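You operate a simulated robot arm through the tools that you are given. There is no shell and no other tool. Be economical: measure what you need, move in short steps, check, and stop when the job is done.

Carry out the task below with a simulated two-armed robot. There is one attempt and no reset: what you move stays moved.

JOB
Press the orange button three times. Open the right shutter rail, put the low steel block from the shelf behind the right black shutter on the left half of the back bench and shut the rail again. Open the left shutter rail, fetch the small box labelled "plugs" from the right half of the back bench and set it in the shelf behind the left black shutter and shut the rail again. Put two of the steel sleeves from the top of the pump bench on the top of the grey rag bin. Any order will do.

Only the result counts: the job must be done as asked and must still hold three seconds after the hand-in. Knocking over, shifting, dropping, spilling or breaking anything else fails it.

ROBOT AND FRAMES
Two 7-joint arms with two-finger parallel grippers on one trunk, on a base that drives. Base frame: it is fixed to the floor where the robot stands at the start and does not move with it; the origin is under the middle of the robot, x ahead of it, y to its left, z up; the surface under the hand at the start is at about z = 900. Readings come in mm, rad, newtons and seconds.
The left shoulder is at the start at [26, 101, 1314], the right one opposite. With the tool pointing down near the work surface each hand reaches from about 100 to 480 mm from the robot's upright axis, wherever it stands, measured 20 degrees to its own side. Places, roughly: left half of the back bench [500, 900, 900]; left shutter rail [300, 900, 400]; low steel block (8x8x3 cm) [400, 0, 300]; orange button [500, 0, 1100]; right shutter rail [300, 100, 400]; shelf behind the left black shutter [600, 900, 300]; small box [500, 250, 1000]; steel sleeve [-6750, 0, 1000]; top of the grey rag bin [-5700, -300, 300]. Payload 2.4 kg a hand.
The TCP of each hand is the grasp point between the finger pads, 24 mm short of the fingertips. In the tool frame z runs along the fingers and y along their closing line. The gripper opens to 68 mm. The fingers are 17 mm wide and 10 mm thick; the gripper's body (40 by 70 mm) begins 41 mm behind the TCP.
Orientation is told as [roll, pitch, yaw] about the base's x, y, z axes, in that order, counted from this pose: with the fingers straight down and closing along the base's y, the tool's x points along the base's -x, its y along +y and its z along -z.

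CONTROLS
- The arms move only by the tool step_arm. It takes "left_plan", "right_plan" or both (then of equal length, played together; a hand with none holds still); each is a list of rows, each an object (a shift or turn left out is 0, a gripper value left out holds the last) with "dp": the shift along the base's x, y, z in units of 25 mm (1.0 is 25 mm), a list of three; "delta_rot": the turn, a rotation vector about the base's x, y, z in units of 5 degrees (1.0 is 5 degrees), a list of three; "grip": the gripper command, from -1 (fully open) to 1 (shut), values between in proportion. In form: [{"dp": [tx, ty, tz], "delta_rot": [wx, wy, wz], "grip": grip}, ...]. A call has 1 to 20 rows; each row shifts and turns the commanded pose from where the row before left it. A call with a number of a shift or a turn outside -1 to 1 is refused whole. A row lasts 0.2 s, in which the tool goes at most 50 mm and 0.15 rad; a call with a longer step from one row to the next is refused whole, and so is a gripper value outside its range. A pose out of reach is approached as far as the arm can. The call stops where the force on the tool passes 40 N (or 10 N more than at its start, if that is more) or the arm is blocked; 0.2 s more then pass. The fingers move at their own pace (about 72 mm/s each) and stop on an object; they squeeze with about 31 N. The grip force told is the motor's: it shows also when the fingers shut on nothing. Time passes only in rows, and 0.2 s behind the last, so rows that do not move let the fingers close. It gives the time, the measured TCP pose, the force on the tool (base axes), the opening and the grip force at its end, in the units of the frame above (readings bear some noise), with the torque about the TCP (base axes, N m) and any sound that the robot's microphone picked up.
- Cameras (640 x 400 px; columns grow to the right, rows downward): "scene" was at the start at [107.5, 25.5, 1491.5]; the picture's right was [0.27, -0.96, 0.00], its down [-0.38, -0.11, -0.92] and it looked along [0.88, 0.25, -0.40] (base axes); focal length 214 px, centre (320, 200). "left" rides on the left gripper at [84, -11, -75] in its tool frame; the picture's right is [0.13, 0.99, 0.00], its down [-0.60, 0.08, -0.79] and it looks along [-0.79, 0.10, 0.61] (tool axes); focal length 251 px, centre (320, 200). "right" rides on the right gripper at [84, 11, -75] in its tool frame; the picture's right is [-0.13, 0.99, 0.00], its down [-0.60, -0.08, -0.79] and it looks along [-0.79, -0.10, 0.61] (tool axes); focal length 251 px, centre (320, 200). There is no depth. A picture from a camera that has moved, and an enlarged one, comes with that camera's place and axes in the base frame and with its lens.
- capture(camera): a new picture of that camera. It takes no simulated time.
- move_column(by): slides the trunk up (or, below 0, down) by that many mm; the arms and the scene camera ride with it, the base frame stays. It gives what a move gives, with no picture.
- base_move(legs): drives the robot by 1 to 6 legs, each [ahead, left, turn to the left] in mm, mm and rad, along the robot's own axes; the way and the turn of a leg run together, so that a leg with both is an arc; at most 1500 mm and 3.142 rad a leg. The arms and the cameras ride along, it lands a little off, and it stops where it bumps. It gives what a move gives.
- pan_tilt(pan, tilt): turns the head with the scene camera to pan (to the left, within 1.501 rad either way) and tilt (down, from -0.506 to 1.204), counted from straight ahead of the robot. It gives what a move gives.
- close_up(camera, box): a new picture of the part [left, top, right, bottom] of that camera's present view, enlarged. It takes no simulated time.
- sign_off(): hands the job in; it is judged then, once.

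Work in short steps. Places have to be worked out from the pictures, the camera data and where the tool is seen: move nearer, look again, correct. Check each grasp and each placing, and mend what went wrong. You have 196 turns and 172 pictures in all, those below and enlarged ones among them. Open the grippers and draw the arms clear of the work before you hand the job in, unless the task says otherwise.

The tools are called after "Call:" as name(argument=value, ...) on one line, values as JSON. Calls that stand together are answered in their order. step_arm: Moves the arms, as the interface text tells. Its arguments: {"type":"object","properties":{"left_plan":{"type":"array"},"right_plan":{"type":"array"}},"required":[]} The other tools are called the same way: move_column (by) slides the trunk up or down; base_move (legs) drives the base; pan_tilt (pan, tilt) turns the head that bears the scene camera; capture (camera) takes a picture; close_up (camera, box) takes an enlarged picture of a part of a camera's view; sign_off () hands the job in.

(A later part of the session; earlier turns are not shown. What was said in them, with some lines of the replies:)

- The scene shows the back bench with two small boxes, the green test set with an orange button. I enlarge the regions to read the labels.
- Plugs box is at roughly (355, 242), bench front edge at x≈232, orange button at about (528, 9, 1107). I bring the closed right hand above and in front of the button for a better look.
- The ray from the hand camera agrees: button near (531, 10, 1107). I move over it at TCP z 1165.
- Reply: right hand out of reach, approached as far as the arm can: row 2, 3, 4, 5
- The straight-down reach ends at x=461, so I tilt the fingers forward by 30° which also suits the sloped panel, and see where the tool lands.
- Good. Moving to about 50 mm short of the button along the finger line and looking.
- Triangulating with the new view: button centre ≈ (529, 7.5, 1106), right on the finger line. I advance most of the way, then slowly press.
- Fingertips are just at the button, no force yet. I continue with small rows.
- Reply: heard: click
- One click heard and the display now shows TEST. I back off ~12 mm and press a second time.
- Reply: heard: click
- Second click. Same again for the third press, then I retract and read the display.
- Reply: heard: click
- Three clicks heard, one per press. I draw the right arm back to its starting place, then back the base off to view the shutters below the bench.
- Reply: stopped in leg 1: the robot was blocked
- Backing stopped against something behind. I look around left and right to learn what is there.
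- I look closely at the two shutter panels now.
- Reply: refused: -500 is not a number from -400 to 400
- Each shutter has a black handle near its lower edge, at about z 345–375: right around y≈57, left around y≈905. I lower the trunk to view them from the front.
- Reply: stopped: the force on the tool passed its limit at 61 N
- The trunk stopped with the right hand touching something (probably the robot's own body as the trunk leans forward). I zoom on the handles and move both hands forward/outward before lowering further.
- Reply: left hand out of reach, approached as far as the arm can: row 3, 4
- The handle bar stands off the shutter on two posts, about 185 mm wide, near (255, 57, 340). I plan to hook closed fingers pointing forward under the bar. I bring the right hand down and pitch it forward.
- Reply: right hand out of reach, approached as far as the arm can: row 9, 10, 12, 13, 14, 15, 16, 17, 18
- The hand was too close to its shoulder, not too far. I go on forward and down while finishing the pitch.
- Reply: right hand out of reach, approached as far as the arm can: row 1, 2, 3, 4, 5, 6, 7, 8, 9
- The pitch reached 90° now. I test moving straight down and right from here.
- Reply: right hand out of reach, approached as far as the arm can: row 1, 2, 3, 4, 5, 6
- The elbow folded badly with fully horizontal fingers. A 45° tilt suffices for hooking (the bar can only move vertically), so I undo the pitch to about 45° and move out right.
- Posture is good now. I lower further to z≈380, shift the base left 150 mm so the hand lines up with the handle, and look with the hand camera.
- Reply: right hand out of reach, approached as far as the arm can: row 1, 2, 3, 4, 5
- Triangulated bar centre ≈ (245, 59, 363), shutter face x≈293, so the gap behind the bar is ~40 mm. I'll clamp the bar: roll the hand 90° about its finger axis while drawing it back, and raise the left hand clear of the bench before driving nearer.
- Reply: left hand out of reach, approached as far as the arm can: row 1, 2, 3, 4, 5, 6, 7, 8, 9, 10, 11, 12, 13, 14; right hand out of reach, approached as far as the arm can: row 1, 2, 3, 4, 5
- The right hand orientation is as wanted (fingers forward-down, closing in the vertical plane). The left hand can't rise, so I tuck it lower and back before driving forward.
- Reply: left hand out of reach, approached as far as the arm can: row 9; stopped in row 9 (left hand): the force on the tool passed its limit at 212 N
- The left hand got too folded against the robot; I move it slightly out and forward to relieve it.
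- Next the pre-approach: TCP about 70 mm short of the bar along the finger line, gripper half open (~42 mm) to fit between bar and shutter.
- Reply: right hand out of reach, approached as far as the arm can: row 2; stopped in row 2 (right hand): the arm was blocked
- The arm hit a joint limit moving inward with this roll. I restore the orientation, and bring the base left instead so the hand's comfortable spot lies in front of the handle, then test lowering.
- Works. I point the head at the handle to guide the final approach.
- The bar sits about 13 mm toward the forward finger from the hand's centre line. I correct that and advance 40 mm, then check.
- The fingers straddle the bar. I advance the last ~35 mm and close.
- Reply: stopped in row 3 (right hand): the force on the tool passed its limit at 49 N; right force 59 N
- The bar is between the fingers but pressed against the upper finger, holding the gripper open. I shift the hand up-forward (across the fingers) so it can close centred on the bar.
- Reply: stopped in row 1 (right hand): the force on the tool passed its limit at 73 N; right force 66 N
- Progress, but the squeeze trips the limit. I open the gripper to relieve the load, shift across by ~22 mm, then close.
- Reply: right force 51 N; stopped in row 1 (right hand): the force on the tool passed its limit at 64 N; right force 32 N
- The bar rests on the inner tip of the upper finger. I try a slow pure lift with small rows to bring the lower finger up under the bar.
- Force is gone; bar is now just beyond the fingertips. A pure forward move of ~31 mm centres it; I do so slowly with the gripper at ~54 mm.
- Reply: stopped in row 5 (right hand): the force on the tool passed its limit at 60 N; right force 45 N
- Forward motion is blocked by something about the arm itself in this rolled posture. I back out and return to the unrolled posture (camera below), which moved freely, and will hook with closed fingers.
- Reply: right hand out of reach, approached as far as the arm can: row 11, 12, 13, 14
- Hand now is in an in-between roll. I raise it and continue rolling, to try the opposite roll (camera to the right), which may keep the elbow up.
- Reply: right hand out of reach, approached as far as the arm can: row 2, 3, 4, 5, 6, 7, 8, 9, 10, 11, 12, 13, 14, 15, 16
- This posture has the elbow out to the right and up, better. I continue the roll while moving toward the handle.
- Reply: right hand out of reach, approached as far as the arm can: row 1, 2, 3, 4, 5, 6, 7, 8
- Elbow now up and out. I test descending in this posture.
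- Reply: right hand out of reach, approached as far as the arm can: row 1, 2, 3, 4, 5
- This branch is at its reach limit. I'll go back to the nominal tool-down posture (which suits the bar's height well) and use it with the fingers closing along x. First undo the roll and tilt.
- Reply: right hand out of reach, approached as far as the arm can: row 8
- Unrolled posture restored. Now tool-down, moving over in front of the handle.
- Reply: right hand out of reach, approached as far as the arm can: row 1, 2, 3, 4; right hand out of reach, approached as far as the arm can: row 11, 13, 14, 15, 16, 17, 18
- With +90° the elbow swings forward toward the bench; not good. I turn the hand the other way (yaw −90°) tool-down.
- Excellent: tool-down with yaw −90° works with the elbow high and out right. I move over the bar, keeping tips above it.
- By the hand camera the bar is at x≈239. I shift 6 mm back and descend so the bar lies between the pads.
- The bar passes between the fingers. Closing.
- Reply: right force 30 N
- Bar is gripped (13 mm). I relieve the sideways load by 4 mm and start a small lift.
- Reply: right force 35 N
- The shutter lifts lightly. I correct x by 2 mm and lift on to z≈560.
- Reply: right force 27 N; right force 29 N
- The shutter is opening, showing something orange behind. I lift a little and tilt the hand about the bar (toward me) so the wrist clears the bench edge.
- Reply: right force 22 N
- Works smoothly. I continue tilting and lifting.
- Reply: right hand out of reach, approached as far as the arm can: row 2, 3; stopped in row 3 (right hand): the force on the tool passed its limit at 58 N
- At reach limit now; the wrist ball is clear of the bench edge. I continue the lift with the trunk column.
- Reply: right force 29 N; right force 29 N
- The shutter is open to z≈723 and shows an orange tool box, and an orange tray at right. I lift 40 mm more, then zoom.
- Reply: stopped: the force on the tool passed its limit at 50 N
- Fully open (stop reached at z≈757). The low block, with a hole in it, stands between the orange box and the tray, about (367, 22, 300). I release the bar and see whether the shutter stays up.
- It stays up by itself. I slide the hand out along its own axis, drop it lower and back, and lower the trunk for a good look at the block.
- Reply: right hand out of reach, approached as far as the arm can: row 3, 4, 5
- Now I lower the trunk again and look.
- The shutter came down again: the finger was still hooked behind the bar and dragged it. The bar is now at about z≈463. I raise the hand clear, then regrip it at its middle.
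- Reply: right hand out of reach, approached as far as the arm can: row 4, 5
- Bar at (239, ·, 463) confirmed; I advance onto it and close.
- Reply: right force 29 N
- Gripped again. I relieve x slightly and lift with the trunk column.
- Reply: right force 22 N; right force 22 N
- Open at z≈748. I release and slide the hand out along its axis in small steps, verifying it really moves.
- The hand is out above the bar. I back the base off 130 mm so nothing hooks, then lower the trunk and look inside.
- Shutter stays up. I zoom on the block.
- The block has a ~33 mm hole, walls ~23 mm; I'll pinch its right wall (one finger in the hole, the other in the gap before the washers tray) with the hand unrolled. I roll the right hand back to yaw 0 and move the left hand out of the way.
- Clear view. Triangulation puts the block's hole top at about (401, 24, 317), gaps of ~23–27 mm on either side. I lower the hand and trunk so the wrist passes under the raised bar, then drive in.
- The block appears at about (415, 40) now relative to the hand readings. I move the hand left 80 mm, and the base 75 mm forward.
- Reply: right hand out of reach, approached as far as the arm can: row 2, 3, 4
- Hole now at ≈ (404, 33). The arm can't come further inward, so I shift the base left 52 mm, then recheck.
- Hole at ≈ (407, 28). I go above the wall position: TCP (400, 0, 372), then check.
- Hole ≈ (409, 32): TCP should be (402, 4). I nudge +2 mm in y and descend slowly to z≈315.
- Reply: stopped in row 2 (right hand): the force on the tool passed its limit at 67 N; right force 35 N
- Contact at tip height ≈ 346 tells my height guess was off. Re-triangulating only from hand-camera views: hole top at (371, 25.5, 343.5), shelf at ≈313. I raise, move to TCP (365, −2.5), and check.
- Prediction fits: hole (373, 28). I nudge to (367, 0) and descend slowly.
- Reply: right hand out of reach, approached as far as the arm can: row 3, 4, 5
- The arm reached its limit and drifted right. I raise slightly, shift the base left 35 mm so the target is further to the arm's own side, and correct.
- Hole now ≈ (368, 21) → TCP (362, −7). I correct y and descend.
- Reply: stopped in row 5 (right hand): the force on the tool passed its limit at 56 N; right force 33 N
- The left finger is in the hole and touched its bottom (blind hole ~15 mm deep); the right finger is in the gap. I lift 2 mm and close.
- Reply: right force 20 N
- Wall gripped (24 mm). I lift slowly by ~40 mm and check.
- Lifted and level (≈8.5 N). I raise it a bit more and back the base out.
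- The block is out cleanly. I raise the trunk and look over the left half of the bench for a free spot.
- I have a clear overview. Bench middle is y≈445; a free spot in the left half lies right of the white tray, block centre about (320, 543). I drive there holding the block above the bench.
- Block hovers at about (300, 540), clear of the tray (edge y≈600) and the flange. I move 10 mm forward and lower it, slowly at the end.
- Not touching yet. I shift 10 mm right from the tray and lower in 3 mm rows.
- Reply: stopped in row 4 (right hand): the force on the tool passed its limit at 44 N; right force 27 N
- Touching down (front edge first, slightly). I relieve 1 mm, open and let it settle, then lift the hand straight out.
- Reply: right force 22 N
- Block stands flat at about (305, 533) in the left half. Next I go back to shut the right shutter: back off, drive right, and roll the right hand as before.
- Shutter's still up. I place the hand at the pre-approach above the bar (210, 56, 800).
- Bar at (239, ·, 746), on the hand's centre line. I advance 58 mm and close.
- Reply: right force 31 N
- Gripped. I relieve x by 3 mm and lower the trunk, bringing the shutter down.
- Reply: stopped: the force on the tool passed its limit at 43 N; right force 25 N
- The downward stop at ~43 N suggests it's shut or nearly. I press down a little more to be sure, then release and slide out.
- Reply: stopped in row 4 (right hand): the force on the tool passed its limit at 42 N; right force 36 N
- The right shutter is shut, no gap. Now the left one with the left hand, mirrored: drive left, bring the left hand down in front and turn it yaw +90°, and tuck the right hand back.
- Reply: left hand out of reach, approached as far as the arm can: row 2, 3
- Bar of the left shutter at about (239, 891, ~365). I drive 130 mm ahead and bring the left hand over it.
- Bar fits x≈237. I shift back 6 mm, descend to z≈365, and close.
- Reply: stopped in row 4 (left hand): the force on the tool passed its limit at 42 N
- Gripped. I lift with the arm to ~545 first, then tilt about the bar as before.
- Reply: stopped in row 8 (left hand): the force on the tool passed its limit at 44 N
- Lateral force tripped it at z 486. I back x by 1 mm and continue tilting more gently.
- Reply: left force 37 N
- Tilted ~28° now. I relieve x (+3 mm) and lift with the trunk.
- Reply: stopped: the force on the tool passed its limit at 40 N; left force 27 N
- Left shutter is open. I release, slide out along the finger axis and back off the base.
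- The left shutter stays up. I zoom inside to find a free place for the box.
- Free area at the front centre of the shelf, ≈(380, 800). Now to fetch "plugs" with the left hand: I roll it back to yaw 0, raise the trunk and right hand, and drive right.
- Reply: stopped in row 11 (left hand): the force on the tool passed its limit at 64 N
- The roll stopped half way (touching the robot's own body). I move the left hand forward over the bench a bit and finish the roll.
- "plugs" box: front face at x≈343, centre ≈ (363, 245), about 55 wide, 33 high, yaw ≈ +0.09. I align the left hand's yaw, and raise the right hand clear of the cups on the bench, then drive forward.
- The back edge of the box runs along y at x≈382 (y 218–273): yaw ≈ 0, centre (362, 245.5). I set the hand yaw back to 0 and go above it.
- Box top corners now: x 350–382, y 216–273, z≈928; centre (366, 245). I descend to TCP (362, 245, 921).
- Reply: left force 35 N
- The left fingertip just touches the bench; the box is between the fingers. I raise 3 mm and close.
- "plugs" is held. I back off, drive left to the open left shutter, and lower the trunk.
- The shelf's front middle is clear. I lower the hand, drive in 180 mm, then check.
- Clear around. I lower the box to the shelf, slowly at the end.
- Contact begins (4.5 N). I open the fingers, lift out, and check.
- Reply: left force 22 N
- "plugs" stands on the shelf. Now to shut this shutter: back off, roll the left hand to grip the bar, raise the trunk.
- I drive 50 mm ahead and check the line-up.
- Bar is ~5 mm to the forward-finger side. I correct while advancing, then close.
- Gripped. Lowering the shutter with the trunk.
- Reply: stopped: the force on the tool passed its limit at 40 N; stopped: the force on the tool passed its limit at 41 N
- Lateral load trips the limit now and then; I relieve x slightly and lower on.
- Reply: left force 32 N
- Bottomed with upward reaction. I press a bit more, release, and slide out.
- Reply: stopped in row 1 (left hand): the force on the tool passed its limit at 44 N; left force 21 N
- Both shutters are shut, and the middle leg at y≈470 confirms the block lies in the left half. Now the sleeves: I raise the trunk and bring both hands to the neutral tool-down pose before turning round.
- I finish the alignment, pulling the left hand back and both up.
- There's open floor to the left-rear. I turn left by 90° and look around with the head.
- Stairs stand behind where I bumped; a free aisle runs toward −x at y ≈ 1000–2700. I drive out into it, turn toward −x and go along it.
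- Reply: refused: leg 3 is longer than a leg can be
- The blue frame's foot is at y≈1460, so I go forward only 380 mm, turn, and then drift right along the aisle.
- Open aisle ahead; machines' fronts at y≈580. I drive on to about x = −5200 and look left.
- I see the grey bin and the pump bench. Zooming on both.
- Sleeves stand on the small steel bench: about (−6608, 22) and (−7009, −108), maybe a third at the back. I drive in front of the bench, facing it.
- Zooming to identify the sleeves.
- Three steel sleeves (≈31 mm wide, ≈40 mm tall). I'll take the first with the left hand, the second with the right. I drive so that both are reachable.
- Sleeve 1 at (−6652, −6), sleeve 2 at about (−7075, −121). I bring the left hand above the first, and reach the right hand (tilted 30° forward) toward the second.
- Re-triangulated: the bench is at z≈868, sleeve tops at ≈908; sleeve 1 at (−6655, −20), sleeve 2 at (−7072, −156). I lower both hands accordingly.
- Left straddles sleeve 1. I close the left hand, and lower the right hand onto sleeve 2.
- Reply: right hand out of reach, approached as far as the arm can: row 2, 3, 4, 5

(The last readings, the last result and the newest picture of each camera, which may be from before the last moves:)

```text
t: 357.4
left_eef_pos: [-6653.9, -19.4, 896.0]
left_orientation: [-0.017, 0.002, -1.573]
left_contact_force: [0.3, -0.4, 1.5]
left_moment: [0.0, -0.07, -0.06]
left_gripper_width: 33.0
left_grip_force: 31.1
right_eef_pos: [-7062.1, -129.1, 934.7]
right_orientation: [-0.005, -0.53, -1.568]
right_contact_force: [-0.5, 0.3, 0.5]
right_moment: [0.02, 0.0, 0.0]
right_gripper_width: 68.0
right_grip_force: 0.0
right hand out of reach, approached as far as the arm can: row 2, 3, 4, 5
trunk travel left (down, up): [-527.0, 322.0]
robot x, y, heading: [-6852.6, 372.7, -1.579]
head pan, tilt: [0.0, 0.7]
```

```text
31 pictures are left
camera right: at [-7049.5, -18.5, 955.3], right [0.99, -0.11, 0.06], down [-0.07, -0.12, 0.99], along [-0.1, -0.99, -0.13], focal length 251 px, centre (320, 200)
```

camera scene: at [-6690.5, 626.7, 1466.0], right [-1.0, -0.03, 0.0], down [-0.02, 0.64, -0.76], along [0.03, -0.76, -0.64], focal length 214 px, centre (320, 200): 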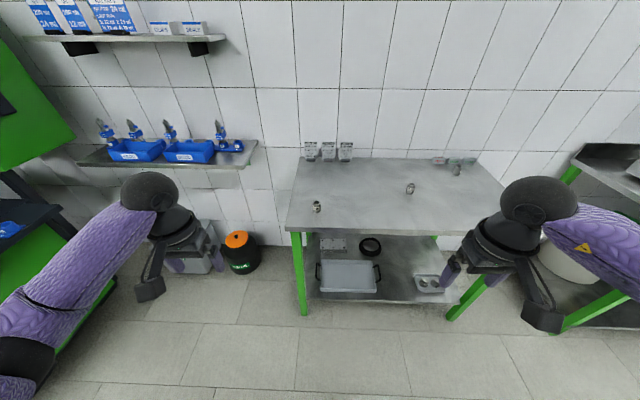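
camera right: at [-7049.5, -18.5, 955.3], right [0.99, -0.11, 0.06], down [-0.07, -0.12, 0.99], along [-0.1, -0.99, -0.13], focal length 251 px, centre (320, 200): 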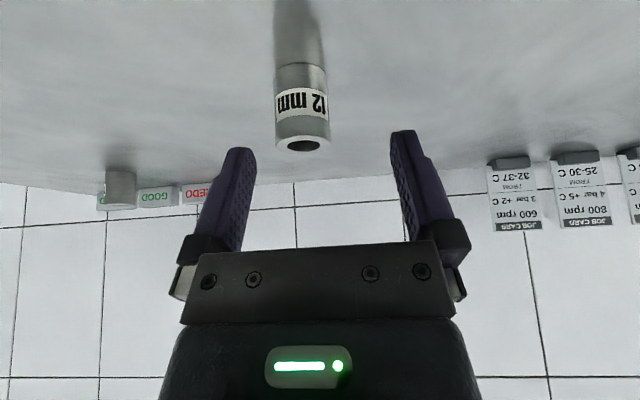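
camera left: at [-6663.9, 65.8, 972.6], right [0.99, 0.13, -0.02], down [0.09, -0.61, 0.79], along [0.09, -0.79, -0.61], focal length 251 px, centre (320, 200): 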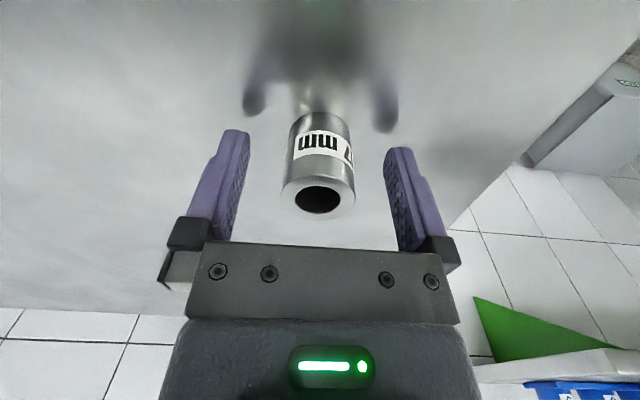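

Left holds sleeve 1 (33 mm). Right is out of reach by a bit; I lift the left hand and the right, drive 50 mm nearer, then lower the right again.

Call:
step_arm(left_plan=[{"dp": [0, 0, 0.4]}, {"dp": [0, 0, 0.8]}, {"dp": [0, 0, 0.8]}, {"dp": [0, 0, 0.8]}, {}], right_plan=[{"dp": [-0.4, 0.9, 0.6]}, {"dp": [0, 0.6, 0.6]}, {}, {}, {}])

Call:
base_move(legs=[[50, 0, 0]])

Call:
capture(camera="right")

Call:
capture(camera="left")

```text
t: 358.6
left_eef_pos: [-6654.8, -20.1, 966.4]
left_orientation: [-0.018, 0.003, -1.573]
left_contact_force: [0.5, -0.2, -1.6]
left_moment: [0.01, 0.0, 0.02]
left_gripper_width: 33.0
left_grip_force: 30.5
right_eef_pos: [-7073.4, -90.7, 965.3]
right_orientation: [-0.006, -0.53, -1.567]
right_contact_force: [1.1, -0.2, -1.3]
right_moment: [-0.03, 0.02, 0.02]
right_gripper_width: 67.8
right_grip_force: 0.1
trunk travel left (down, up): [-527.0, 322.0]
robot x, y, heading: [-6853.0, 376.7, -1.578]
head pan, tilt: [0.0, 0.7]
```

```text
t: 359.5
left_eef_pos: [-6654.0, -70.9, 967.1]
left_orientation: [-0.018, 0.0, -1.573]
left_contact_force: [0.6, -0.2, -2.5]
left_moment: [0.01, -0.03, 0.01]
left_gripper_width: 33.0
left_grip_force: 30.9
right_eef_pos: [-7071.6, -140.3, 966.1]
right_orientation: [-0.005, -0.528, -1.566]
right_contact_force: [-0.2, -1.3, 0.2]
right_moment: [0.01, 0.01, -0.02]
right_gripper_width: 68.0
right_grip_force: 0.1
trunk travel left (down, up): [-527.0, 322.0]
robot x, y, heading: [-6852.5, 325.3, -1.578]
head pan, tilt: [0.0, 0.7]
```

```text
30 pictures are left
camera right: at [-7058.9, -31.3, 986.6], right [0.99, -0.11, 0.06], down [-0.07, -0.12, 0.99], along [-0.1, -0.99, -0.13], focal length 251 px, centre (320, 200)
```

right: 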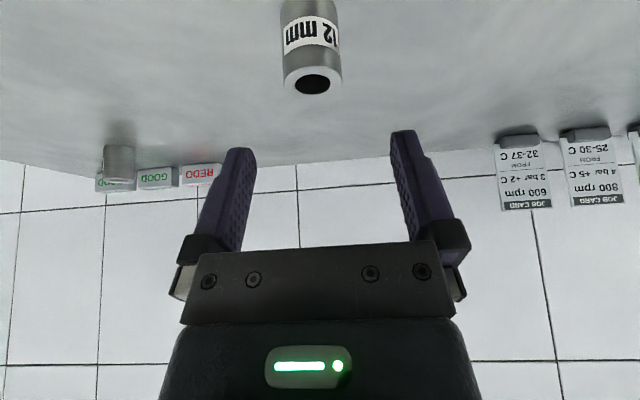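

```text
29 pictures are left
camera left: at [-6664.3, 15.3, 1042.7], right [0.99, 0.13, -0.02], down [0.09, -0.61, 0.79], along [0.09, -0.79, -0.61], focal length 251 px, centre (320, 200)
```

left: 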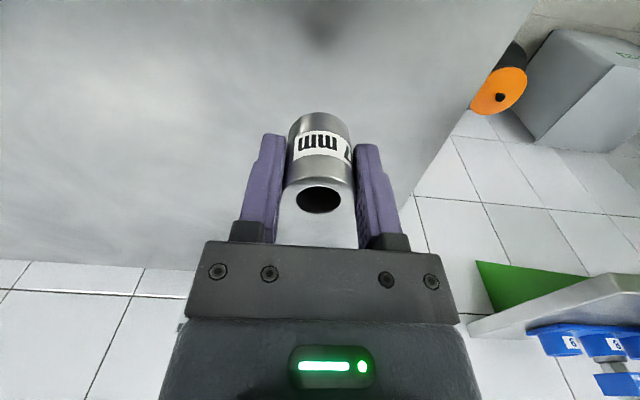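

Sleeve 1 held well. Sleeve 2 confirmed at (−7072, −155); lowering the right hand onto it.

Call:
step_arm(right_plan=[{"dp": [0, -0.24, -0.7]}, {"dp": [0, -0.24, -0.7]}, {"dp": [0, 0, -0.7]}, {"dp": [0, 0, -0.5]}, {"dp": [0, 0, -0.2]}, {}])

Call:
capture(camera="right")

```text
t: 360.9
left_eef_pos: [-6654.1, -68.4, 967.7]
left_orientation: [-0.017, 0.001, -1.574]
left_contact_force: [0.0, 0.1, -1.8]
left_moment: [0.01, 0.03, 0.01]
left_gripper_width: 33.0
left_grip_force: 30.8
right_eef_pos: [-7071.4, -152.7, 896.9]
right_orientation: [-0.005, -0.53, -1.568]
right_contact_force: [0.8, 0.4, 0.8]
right_moment: [-0.01, -0.02, -0.05]
right_gripper_width: 67.9
right_grip_force: 0.1
trunk travel left (down, up): [-527.0, 322.0]
robot x, y, heading: [-6851.4, 321.2, -1.578]
head pan, tilt: [0.0, 0.7]
```

```text
28 pictures are left
camera right: at [-7058.6, -42.1, 917.7], right [0.99, -0.11, 0.06], down [-0.07, -0.12, 0.99], along [-0.1, -0.99, -0.13], focal length 251 px, centre (320, 200)
```

right: 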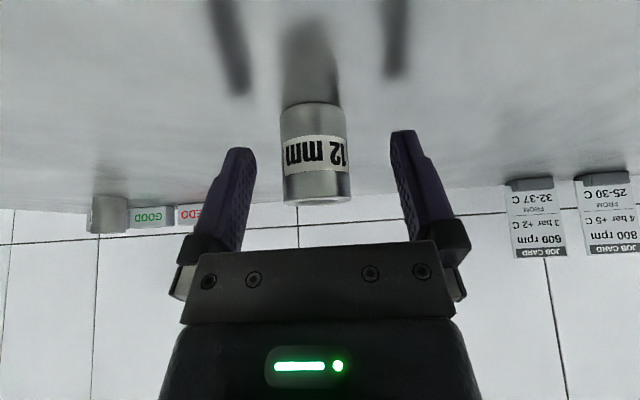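

In place; closing the right hand and lifting.

Call:
step_arm(right_plan=[{"grip": 1}, {}, {}, {}])

Call:
step_arm(right_plan=[{"dp": [0, 0, 0.4]}, {"dp": [0, 0.1, 0.8]}, {"dp": [0, 0.3, 0.8]}, {"dp": [0, 0.5, 0.8]}, {"dp": [0, 0.5, 0.8]}, {}])

Call:
capture(camera="right")

```text
t: 361.9
left_eef_pos: [-6654.0, -70.4, 968.0]
left_orientation: [-0.017, 0.002, -1.571]
left_contact_force: [0.5, 0.5, -3.3]
left_moment: [-0.02, 0.02, 0.03]
left_gripper_width: 33.1
left_grip_force: 31.3
right_eef_pos: [-7070.5, -152.4, 896.5]
right_orientation: [-0.007, -0.529, -1.566]
right_contact_force: [-0.8, 0.2, 0.2]
right_moment: [0.02, 0.01, -0.06]
right_gripper_width: 32.9
right_grip_force: 30.4
trunk travel left (down, up): [-527.0, 322.0]
robot x, y, heading: [-6851.1, 325.2, -1.579]
head pan, tilt: [0.0, 0.7]
```

```text
t: 363.3
left_eef_pos: [-6655.2, -70.4, 967.3]
left_orientation: [-0.016, 0.003, -1.572]
left_contact_force: [-0.2, -0.8, -1.1]
left_moment: [0.05, 0.02, 0.01]
left_gripper_width: 33.3
left_grip_force: 30.5
right_eef_pos: [-7071.9, -117.1, 986.1]
right_orientation: [-0.004, -0.53, -1.567]
right_contact_force: [0.7, 0.0, -1.7]
right_moment: [0.0, 0.02, -0.01]
right_gripper_width: 33.1
right_grip_force: 31.2
trunk travel left (down, up): [-527.0, 322.0]
robot x, y, heading: [-6851.1, 326.7, -1.581]
head pan, tilt: [0.0, 0.7]
```

```text
27 pictures are left
camera right: at [-7058.8, -7.3, 1007.3], right [0.99, -0.11, 0.06], down [-0.07, -0.12, 0.99], along [-0.1, -0.99, -0.13], focal length 251 px, centre (320, 200)
```

right: 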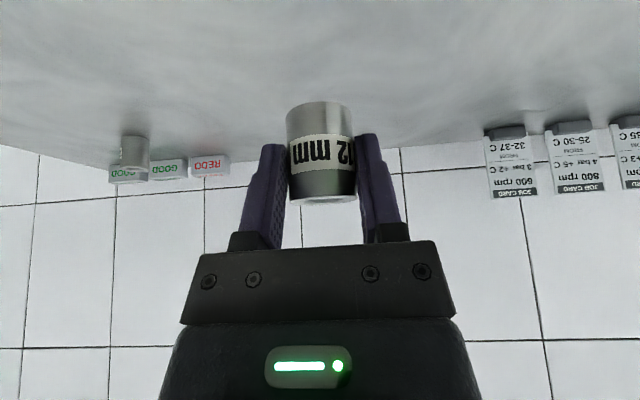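

Both sleeves are held. I back away and drive over to the bin, then look.

Call:
base_move(legs=[[-560, 0, 0], [0, 1180, 0]])

Call:
pan_tilt(pan=0.0, tilt=0.8)

Call:
capture(camera="scene")

```text
t: 372.0
left_eef_pos: [-5474.2, 481.3, 966.9]
left_orientation: [-0.017, 0.001, -1.568]
left_contact_force: [-1.3, 0.7, -1.2]
left_moment: [-0.01, 0.0, 0.02]
left_gripper_width: 33.2
left_grip_force: 31.3
right_eef_pos: [-5890.9, 429.5, 984.8]
right_orientation: [-0.005, -0.528, -1.561]
right_contact_force: [0.0, 0.1, -2.3]
right_moment: [0.05, 0.0, -0.02]
right_gripper_width: 32.9
right_grip_force: 31.3
trunk travel left (down, up): [-527.0, 322.0]
robot x, y, heading: [-5674.6, 874.8, -1.577]
head pan, tilt: [0.0, 0.7]
```

```text
t: 372.7
left_eef_pos: [-5473.9, 481.1, 967.3]
left_orientation: [-0.018, 0.004, -1.568]
left_contact_force: [0.0, 0.6, -1.0]
left_moment: [-0.01, -0.01, -0.01]
left_gripper_width: 33.1
left_grip_force: 30.9
right_eef_pos: [-5890.6, 431.5, 986.6]
right_orientation: [-0.006, -0.531, -1.563]
right_contact_force: [-0.5, -0.1, -1.3]
right_moment: [0.02, 0.01, 0.0]
right_gripper_width: 32.9
right_grip_force: 31.2
trunk travel left (down, up): [-527.0, 322.0]
robot x, y, heading: [-5676.6, 878.8, -1.573]
head pan, tilt: [0.0, 0.799]
```

```text
26 pictures are left
camera scene: at [-5673.8, 775.2, 1457.7], right [-1.0, 0.0, 0.0], down [0.0, 0.72, -0.7], along [0.0, -0.7, -0.72], focal length 214 px, centre (320, 200)
```

scene: 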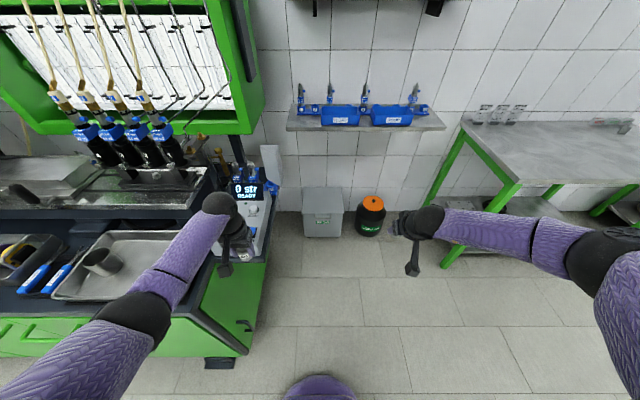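

Bin top ≈ z 298, spanning x −5540…−5845, y −222…−499. I lower the trunk here in the open and bring both hands down and inward to see what reach allows.

Call:
move_column(by=-300)

Call:
move_column(by=-225)

Call:
step_arm(right_plan=[{"dp": [0.3, 0, -0.4]}, {"dp": [0.3, 0, -0.4]}, {"dp": [0.3, 0, -0.4]}, {"dp": [0.3, 0, 0]}, {"dp": [0.3, 0, 0]}, {"dp": [0.3, 0, 0]}, {"dp": [0.3, 0, 0]}, {"dp": [0.3, 0, 0]}, {}])

```text
t: 375.7
left_eef_pos: [-5472.2, 480.3, 667.1]
left_orientation: [-0.018, 0.002, -1.568]
left_contact_force: [0.0, 1.2, -2.5]
left_moment: [-0.01, -0.02, 0.0]
left_gripper_width: 32.9
left_grip_force: 31.1
right_eef_pos: [-5890.3, 431.6, 686.8]
right_orientation: [-0.006, -0.53, -1.561]
right_contact_force: [-0.2, 0.5, -1.7]
right_moment: [0.05, 0.03, -0.01]
right_gripper_width: 33.1
right_grip_force: 31.5
trunk travel left (down, up): [-227.0, 622.0]
robot x, y, heading: [-5670.3, 870.4, -1.57]
head pan, tilt: [0.0, 0.799]
```

```text
t: 378.1
left_eef_pos: [-5473.5, 481.0, 441.9]
left_orientation: [-0.018, 0.001, -1.567]
left_contact_force: [0.4, -0.2, -1.2]
left_moment: [-0.01, 0.01, 0.02]
left_gripper_width: 33.1
left_grip_force: 31.1
right_eef_pos: [-5890.5, 432.7, 460.8]
right_orientation: [-0.005, -0.531, -1.563]
right_contact_force: [-0.2, -0.1, -1.9]
right_moment: [-0.01, 0.02, -0.01]
right_gripper_width: 32.9
right_grip_force: 30.3
trunk travel left (down, up): [-2.0, 847.0]
robot x, y, heading: [-5674.3, 874.5, -1.572]
head pan, tilt: [0.0, 0.799]
```

```text
t: 380.1
left_eef_pos: [-5474.0, 481.3, 442.2]
left_orientation: [-0.017, 0.003, -1.568]
left_contact_force: [0.1, 0.0, -2.3]
left_moment: [0.03, 0.03, 0.0]
left_gripper_width: 33.3
left_grip_force: 31.6
right_eef_pos: [-5830.0, 432.3, 430.0]
right_orientation: [-0.005, -0.529, -1.561]
right_contact_force: [0.1, -0.4, -2.0]
right_moment: [0.02, 0.04, 0.03]
right_gripper_width: 33.4
right_grip_force: 30.5
trunk travel left (down, up): [-2.0, 847.0]
robot x, y, heading: [-5677.2, 877.1, -1.569]
head pan, tilt: [0.0, 0.799]
```

Right hand reaches inward fine (155 mm to its side). I'll place the right-hand sleeve first with the base at x≈−5635. Drive forward 600 and check.

Call:
base_move(legs=[[600, 40, 0]])

Call:
pan_tilt(pan=-0.15, tilt=0.85)

Call:
capture(camera="scene")

Call:
capture(camera="right")

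```text
t: 382.2
left_eef_pos: [-5443.6, 194.5, 444.4]
left_orientation: [-0.014, 0.0, -1.542]
left_contact_force: [0.2, -0.4, -2.6]
left_moment: [0.03, 0.0, -0.02]
left_gripper_width: 33.1
left_grip_force: 31.0
right_eef_pos: [-5799.4, 134.5, 433.8]
right_orientation: [-0.004, -0.538, -1.539]
right_contact_force: [0.5, 0.0, -1.7]
right_moment: [0.05, 0.02, -0.02]
right_gripper_width: 33.0
right_grip_force: 31.5
trunk travel left (down, up): [-2.0, 847.0]
robot x, y, heading: [-5654.7, 576.3, -1.544]
head pan, tilt: [0.0, 0.799]
stopped in leg 1: the robot was blocked; the commanded pose is now the measured one
```

```text
t: 382.9
left_eef_pos: [-5443.4, 194.0, 443.5]
left_orientation: [-0.014, -0.002, -1.543]
left_contact_force: [0.8, 0.9, -2.9]
left_moment: [0.01, 0.01, -0.03]
left_gripper_width: 32.8
left_grip_force: 31.2
right_eef_pos: [-5799.7, 133.8, 433.2]
right_orientation: [0.0, -0.538, -1.541]
right_contact_force: [0.6, -0.2, -1.9]
right_moment: [0.05, 0.02, 0.01]
right_gripper_width: 32.9
right_grip_force: 31.3
trunk travel left (down, up): [-2.0, 847.0]
robot x, y, heading: [-5654.3, 575.5, -1.548]
head pan, tilt: [-0.15, 0.85]
```

```text
25 pictures are left
camera scene: at [-5661.2, 369.8, 920.0], right [-0.99, 0.13, 0.0], down [0.1, 0.74, -0.67], along [-0.08, -0.66, -0.74], focal length 214 px, centre (320, 200)
```

scene: 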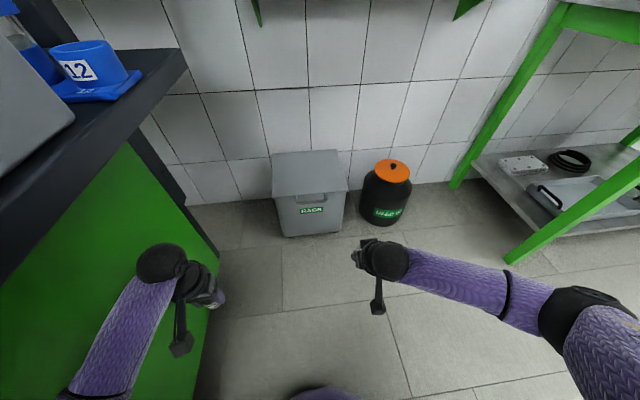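

```text
24 pictures are left
camera right: at [-5788.9, 244.8, 453.9], right [0.99, -0.08, 0.07], down [-0.07, -0.11, 0.99], along [-0.07, -0.99, -0.12], focal length 251 px, centre (320, 200)
```

right: 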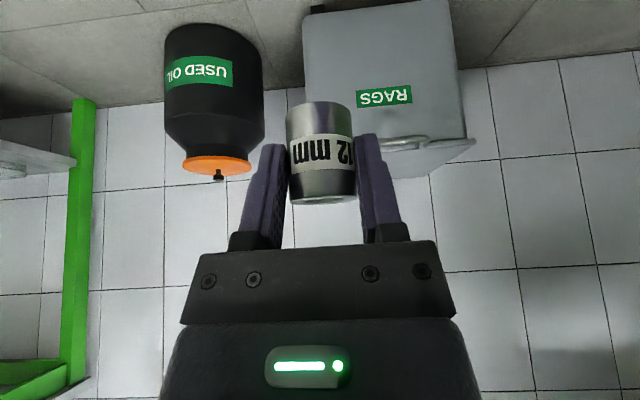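

The left arm touched the cabinet at the left. I back off, shift right to x≈−5805, and approach; there the left hand lines up with the bin.

Call:
base_move(legs=[[-120, 0, -0.025], [0, -150, 0], [520, 0, 0]])

Call:
capture(camera="left")

Call:
capture(camera="scene")

```text
t: 387.7
left_eef_pos: [-5609.2, -216.8, 440.7]
left_orientation: [-0.016, 0.006, -1.583]
left_contact_force: [-0.1, -0.2, -1.6]
left_moment: [0.01, 0.02, -0.01]
left_gripper_width: 33.2
left_grip_force: 31.1
right_eef_pos: [-5967.7, -262.1, 430.1]
right_orientation: [-0.005, -0.529, -1.577]
right_contact_force: [-0.1, -0.7, -2.7]
right_moment: [0.0, 0.03, -0.01]
right_gripper_width: 32.9
right_grip_force: 31.2
trunk travel left (down, up): [-2.0, 847.0]
robot x, y, heading: [-5809.7, 176.2, -1.586]
head pan, tilt: [-0.15, 0.85]
```

```text
23 pictures are left
camera left: at [-5619.0, -131.6, 516.9], right [0.99, 0.12, -0.02], down [0.08, -0.61, 0.79], along [0.08, -0.78, -0.62], focal length 251 px, centre (320, 200)
```

left: 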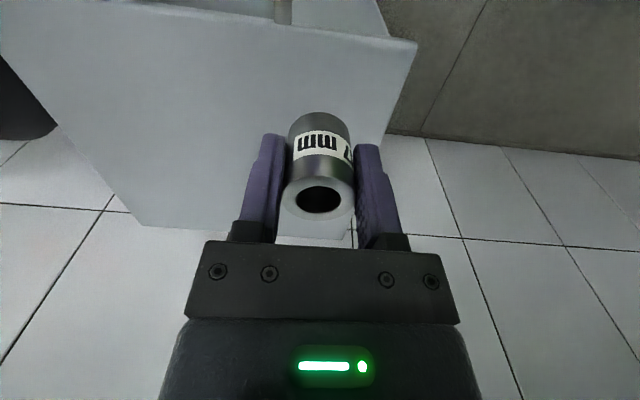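

```text
22 pictures are left
camera scene: at [-5819.7, -37.6, 918.1], right [-0.99, 0.16, 0.0], down [0.12, 0.74, -0.66], along [-0.11, -0.65, -0.75], focal length 214 px, centre (320, 200)
```

scene: 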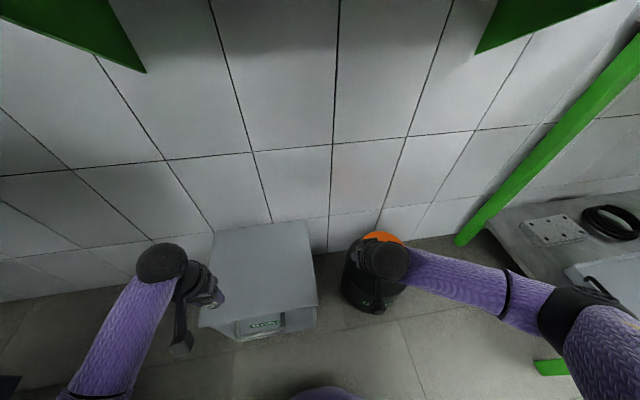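

Lid corners: x right edge ≈ −5535, y −202…−495, z≈298. I drive 95 mm ahead and lower the left sleeve onto the lid.

Call:
base_move(legs=[[95, 0, 0]])

Call:
step_arm(left_plan=[{"dp": [0, 0, -0.8]}, {"dp": [0, 0, -0.8]}, {"dp": [0, 0, -0.8]}, {"dp": [0, 0, -0.8]}, {"dp": [0, 0, -0.6]}, {"dp": [0, 0, -0.2]}, {}])

Call:
capture(camera="left")

```text
t: 388.8
left_eef_pos: [-5610.3, -311.2, 440.3]
left_orientation: [-0.018, 0.01, -1.582]
left_contact_force: [-0.4, 0.6, -1.4]
left_moment: [0.04, 0.0, 0.02]
left_gripper_width: 33.1
left_grip_force: 31.0
right_eef_pos: [-5969.2, -356.0, 429.0]
right_orientation: [-0.004, -0.527, -1.577]
right_contact_force: [0.6, -0.8, -2.5]
right_moment: [0.01, 0.0, 0.02]
right_gripper_width: 32.9
right_grip_force: 31.1
trunk travel left (down, up): [-2.0, 847.0]
robot x, y, heading: [-5805.8, 83.9, -1.585]
head pan, tilt: [-0.15, 0.85]
```

```text
t: 390.0
left_eef_pos: [-5610.0, -314.8, 356.5]
left_orientation: [-0.016, -0.005, -1.579]
left_contact_force: [-4.1, 12.9, 43.0]
left_moment: [0.24, -0.5, 0.16]
left_gripper_width: 32.9
left_grip_force: 31.1
right_eef_pos: [-5968.8, -355.3, 430.4]
right_orientation: [-0.004, -0.53, -1.577]
right_contact_force: [-1.0, -0.7, -2.4]
right_moment: [0.0, 0.02, 0.02]
right_gripper_width: 33.0
right_grip_force: 30.9
trunk travel left (down, up): [-2.0, 847.0]
robot x, y, heading: [-5806.0, 81.7, -1.583]
head pan, tilt: [-0.15, 0.85]
stopped in row 5 (left hand): the force on the tool passed its limit at 82 N (the readings are from after the stop); the commanded pose is now the measured one
```

```text
21 pictures are left
camera left: at [-5620.0, -227.6, 431.2], right [0.99, 0.12, -0.02], down [0.08, -0.6, 0.79], along [0.09, -0.79, -0.61], focal length 251 px, centre (320, 200)
```

left: 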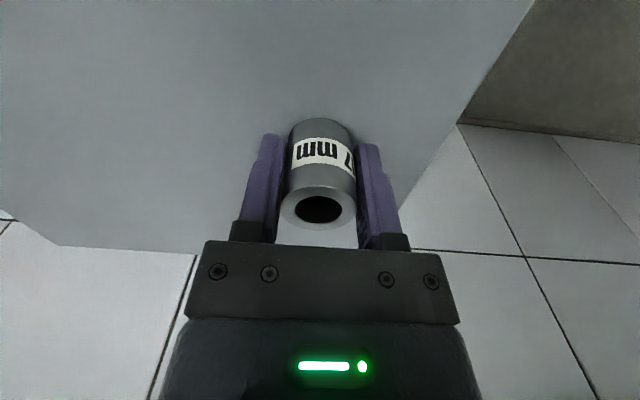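

Touchdown at TCP z 356, so the lid is at ≈328. I relieve the push and open the left hand.

Call:
step_arm(left_plan=[{"dp": [0, 0, 0.08]}, {"dp": [0, 0, 0.04]}, {}])

Call:
step_arm(left_plan=[{"grip": 0.2}, {"grip": -0.2}, {"grip": -1}, {}, {}])

Call:
capture(camera="left")

```text
t: 390.8
left_eef_pos: [-5610.6, -314.3, 356.3]
left_orientation: [-0.015, -0.002, -1.58]
left_contact_force: [0.2, -5.3, 16.0]
left_moment: [-0.31, -0.18, -0.04]
left_gripper_width: 32.8
left_grip_force: 31.0
right_eef_pos: [-5968.5, -356.4, 429.5]
right_orientation: [-0.007, -0.529, -1.575]
right_contact_force: [-0.3, -0.4, -2.5]
right_moment: [0.0, -0.02, 0.0]
right_gripper_width: 33.1
right_grip_force: 31.1
trunk travel left (down, up): [-2.0, 847.0]
robot x, y, heading: [-5804.1, 84.1, -1.581]
head pan, tilt: [-0.15, 0.85]
```

```text
t: 392.0
left_eef_pos: [-5609.8, -312.4, 355.8]
left_orientation: [-0.016, 0.001, -1.581]
left_contact_force: [0.6, -0.3, 0.8]
left_moment: [0.01, -0.02, -0.05]
left_gripper_width: 68.2
left_grip_force: 0.0
right_eef_pos: [-5969.2, -356.1, 429.5]
right_orientation: [-0.005, -0.527, -1.577]
right_contact_force: [0.2, 0.5, -2.2]
right_moment: [0.06, -0.03, 0.01]
right_gripper_width: 33.2
right_grip_force: 31.3
trunk travel left (down, up): [-2.0, 847.0]
robot x, y, heading: [-5809.4, 82.5, -1.587]
head pan, tilt: [-0.15, 0.85]
```

```text
20 pictures are left
camera left: at [-5619.7, -227.8, 431.3], right [0.99, 0.12, -0.02], down [0.09, -0.61, 0.79], along [0.09, -0.79, -0.61], focal length 251 px, centre (320, 200)
```

left: 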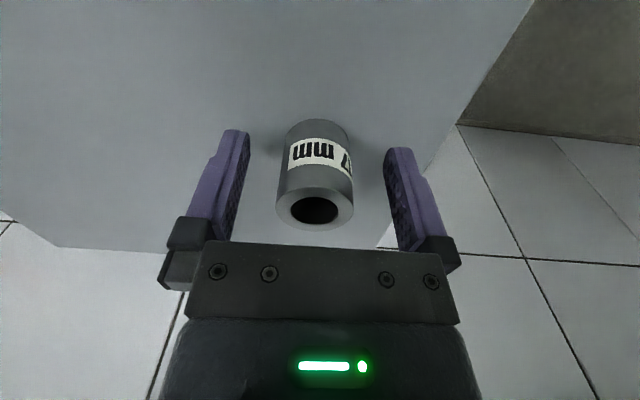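

Sleeve 1 stands on the lid. I raise the left hand, back 50 mm, and turn left 0.51 rad so the right hand swings over the lid.

Call:
step_arm(left_plan=[{"dp": [0, 0, 0.6]}, {"dp": [0, 0, 0.8]}, {"dp": [0, 0, 0.8]}, {"dp": [0, 0, 0.8]}, {"dp": [0, 0, 0.8]}, {"dp": [0, 0, 0.8]}, {}])

Call:
base_move(legs=[[-50, 0, 0], [0, 0, 0.51]])

Call:
capture(camera="right")

Call:
capture(camera="scene")

```text
t: 393.6
left_eef_pos: [-5610.4, -313.2, 471.6]
left_orientation: [-0.015, 0.0, -1.578]
left_contact_force: [-0.6, 0.2, 0.5]
left_moment: [-0.02, 0.01, 0.02]
left_gripper_width: 68.1
left_grip_force: 0.1
right_eef_pos: [-5967.6, -357.8, 430.6]
right_orientation: [-0.004, -0.528, -1.575]
right_contact_force: [-0.2, 0.4, -2.3]
right_moment: [0.04, -0.04, 0.05]
right_gripper_width: 33.1
right_grip_force: 31.1
trunk travel left (down, up): [-2.0, 847.0]
robot x, y, heading: [-5804.6, 84.0, -1.582]
head pan, tilt: [-0.15, 0.85]
```

```text
t: 395.9
left_eef_pos: [-5440.0, -116.7, 470.2]
left_orientation: [-0.015, 0.0, -1.07]
left_contact_force: [0.3, -0.5, 0.2]
left_moment: [0.01, 0.0, -0.03]
left_gripper_width: 68.1
left_grip_force: 0.0
right_eef_pos: [-5732.8, -329.7, 429.5]
right_orientation: [-0.005, -0.529, -1.068]
right_contact_force: [0.1, 0.5, -1.9]
right_moment: [0.01, 0.03, 0.04]
right_gripper_width: 33.0
right_grip_force: 31.1
trunk travel left (down, up): [-2.0, 847.0]
robot x, y, heading: [-5803.7, 135.7, -1.079]
head pan, tilt: [-0.15, 0.85]
```

```text
19 pictures are left
camera right: at [-5774.2, -228.0, 451.1], right [0.92, 0.38, 0.06], down [-0.01, -0.14, 0.99], along [0.38, -0.91, -0.13], focal length 251 px, centre (320, 200)
```

right: 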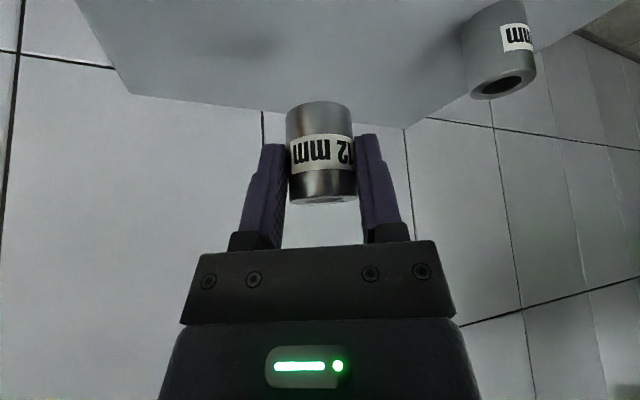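

```text
18 pictures are left
camera scene: at [-5713.5, -61.5, 918.1], right [-0.94, -0.34, 0.0], down [-0.25, 0.71, -0.66], along [0.22, -0.62, -0.75], focal length 214 px, centre (320, 200)
```

scene: 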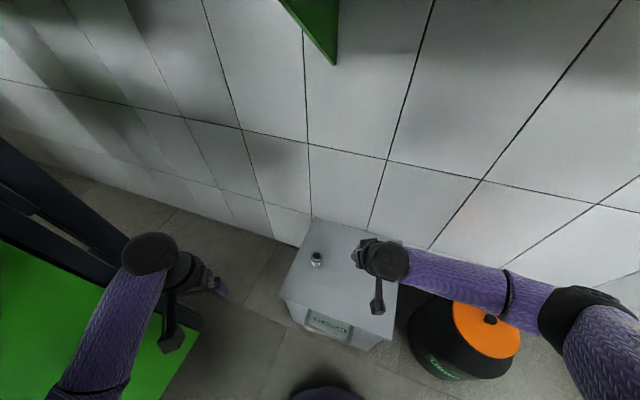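

The right sleeve hovers over the lid, clear of the first. Lowering slowly.

Call:
step_arm(right_plan=[{"dp": [0, 0, -0.8]}, {"dp": [0, 0, -0.8]}, {"dp": [0, 0, -0.7]}, {"dp": [0, 0, -0.25]}, {"dp": [0, 0, -0.1]}, {"dp": [0, 0, -0.1]}, {}])

Call:
capture(camera="right")

```text
t: 397.6
left_eef_pos: [-5441.0, -116.2, 470.7]
left_orientation: [-0.016, 0.0, -1.073]
left_contact_force: [-0.2, 0.5, -0.5]
left_moment: [0.01, 0.0, 0.02]
left_gripper_width: 68.1
left_grip_force: 0.2
right_eef_pos: [-5734.2, -329.9, 362.5]
right_orientation: [-0.004, -0.53, -1.068]
right_contact_force: [0.3, 2.6, 9.0]
right_moment: [0.05, -0.27, 0.05]
right_gripper_width: 33.1
right_grip_force: 31.1
trunk travel left (down, up): [-2.0, 847.0]
robot x, y, heading: [-5806.9, 132.3, -1.075]
head pan, tilt: [-0.15, 0.85]
```

```text
17 pictures are left
camera right: at [-5774.3, -228.9, 383.6], right [0.92, 0.38, 0.06], down [-0.01, -0.14, 0.99], along [0.38, -0.91, -0.13], focal length 251 px, centre (320, 200)
```

right: 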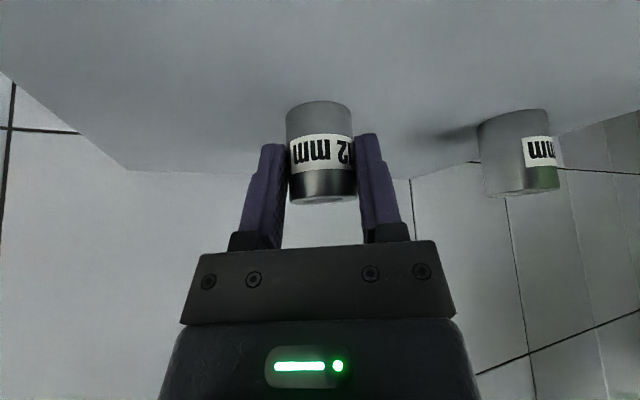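

Contact (9 N). Opening the right hand gradually, then lifting out along the vertical.

Call:
step_arm(right_plan=[{"grip": 0.2}, {"grip": -0.2}, {"grip": -1}, {}, {}])

Call:
step_arm(right_plan=[{"dp": [0, 0.2, 0.5]}, {"dp": [0, 0.2, 0.8]}, {"dp": [0, 0.2, 0.8]}, {"dp": [0, 0.2, 0.8]}, {"dp": [0, 0.2, 0.8]}, {}])

Call:
capture(camera="right")

Call:
close_up(camera="scene", box=[260, 200, 420, 360])

```text
t: 398.8
left_eef_pos: [-5440.7, -117.1, 471.5]
left_orientation: [-0.015, 0.0, -1.071]
left_contact_force: [-0.2, 0.5, -0.4]
left_moment: [-0.03, -0.01, 0.02]
left_gripper_width: 67.9
left_grip_force: 0.0
right_eef_pos: [-5733.7, -330.9, 362.3]
right_orientation: [-0.005, -0.527, -1.067]
right_contact_force: [0.3, -0.2, 0.3]
right_moment: [0.01, 0.01, 0.0]
right_gripper_width: 68.2
right_grip_force: 0.1
trunk travel left (down, up): [-2.0, 847.0]
robot x, y, heading: [-5803.5, 133.9, -1.079]
head pan, tilt: [-0.15, 0.85]
```

```text
t: 400.1
left_eef_pos: [-5440.0, -117.5, 469.4]
left_orientation: [-0.015, -0.001, -1.071]
left_contact_force: [0.4, 0.0, -0.1]
left_moment: [0.01, -0.03, -0.04]
left_gripper_width: 68.1
left_grip_force: 0.1
right_eef_pos: [-5732.2, -304.7, 454.0]
right_orientation: [-0.005, -0.528, -1.069]
right_contact_force: [-0.1, -0.1, 0.1]
right_moment: [-0.01, 0.01, 0.04]
right_gripper_width: 68.1
right_grip_force: 0.0
trunk travel left (down, up): [-2.0, 847.0]
robot x, y, heading: [-5805.7, 130.5, -1.072]
head pan, tilt: [-0.15, 0.85]
```

```text
16 pictures are left
camera right: at [-5773.7, -202.4, 474.8], right [0.92, 0.38, 0.06], down [-0.01, -0.14, 0.99], along [0.38, -0.91, -0.13], focal length 251 px, centre (320, 200)
```

right: 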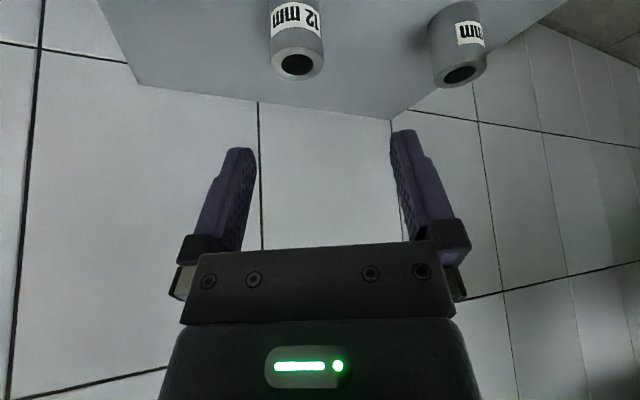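

```text
2.50 times, centred on (340, 280) of scene
camera zoom: at [-5713.5, -61.4, 918.2], right [-0.94, -0.34, 0.0], down [-0.25, 0.71, -0.66], along [0.22, -0.62, -0.75], focal length 536 px, centre (270, 0)
```

zoom: 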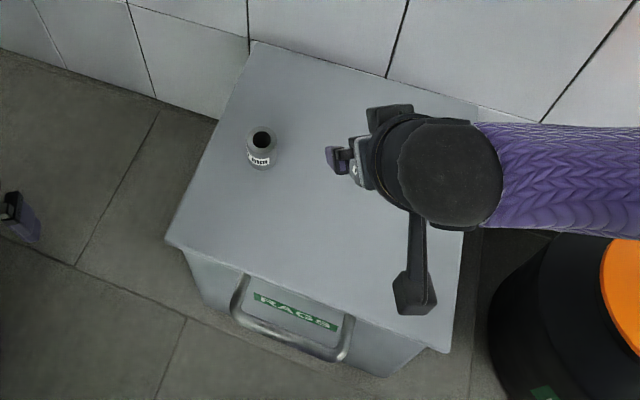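

Both sleeves stand on the lid. I back straight away and take a final look.

Call:
base_move(legs=[[-350, 0, 0]])

Call:
pan_tilt(pan=0.0, tilt=0.6)

Call:
close_up(camera="scene", box=[200, 120, 440, 280])

```text
t: 402.4
left_eef_pos: [-5608.3, 191.8, 470.3]
left_orientation: [-0.016, 0.001, -1.074]
left_contact_force: [0.1, -0.2, 0.3]
left_moment: [-0.02, -0.05, 0.01]
left_gripper_width: 67.9
left_grip_force: 0.0
right_eef_pos: [-5898.7, 4.7, 453.0]
right_orientation: [-0.005, -0.529, -1.068]
right_contact_force: [0.0, -0.2, -0.3]
right_moment: [0.02, 0.03, 0.03]
right_gripper_width: 68.0
right_grip_force: 0.1
trunk travel left (down, up): [-2.0, 847.0]
robot x, y, heading: [-5974.9, 445.8, -1.076]
head pan, tilt: [-0.15, 0.85]
```

```text
t: 403.2
left_eef_pos: [-5608.7, 192.3, 470.7]
left_orientation: [-0.015, 0.001, -1.072]
left_contact_force: [0.1, -0.9, 0.1]
left_moment: [0.0, 0.03, -0.01]
left_gripper_width: 67.8
left_grip_force: 0.1
right_eef_pos: [-5898.6, 6.1, 452.6]
right_orientation: [-0.004, -0.529, -1.068]
right_contact_force: [0.0, 0.3, -0.3]
right_moment: [0.02, -0.01, 0.0]
right_gripper_width: 67.6
right_grip_force: 0.0
trunk travel left (down, up): [-2.0, 847.0]
robot x, y, heading: [-5973.5, 441.2, -1.082]
head pan, tilt: [0.0, 0.6]
```

```text
2.50 times, centred on (320, 200) of scene
camera zoom: at [-5864.8, 243.5, 939.0], right [-0.88, -0.47, 0.0], down [-0.27, 0.5, -0.82], along [0.39, -0.73, -0.57], focal length 536 px, centre (320, 200)
```

zoom: 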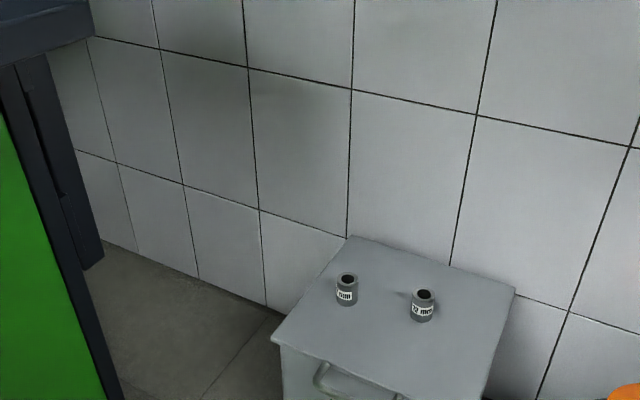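

Both sleeves stand upright on the bin lid, and both grippers are open and clear. The button was pressed three times, the block and the plugs box are in place, and both shutters are shut. I hand the job in.

Call:
sign_off()

```text
The job is handed in.
```

I finished all four parts and handed the job in; I don't have the judge's result:

- **Button:** pressed three times, with a click heard each time.
- **Low steel block:** on the left half of the back bench, with the right shutter shut again.
- **Plugs box:** in the shelf behind the left shutter, which is shut again.
- **Steel sleeves:** two stand upright on the rag bin lid.

On the way I backed into the stairs once, and my left arm touched the green cabinet by the bin. I saw nothing moved either time.
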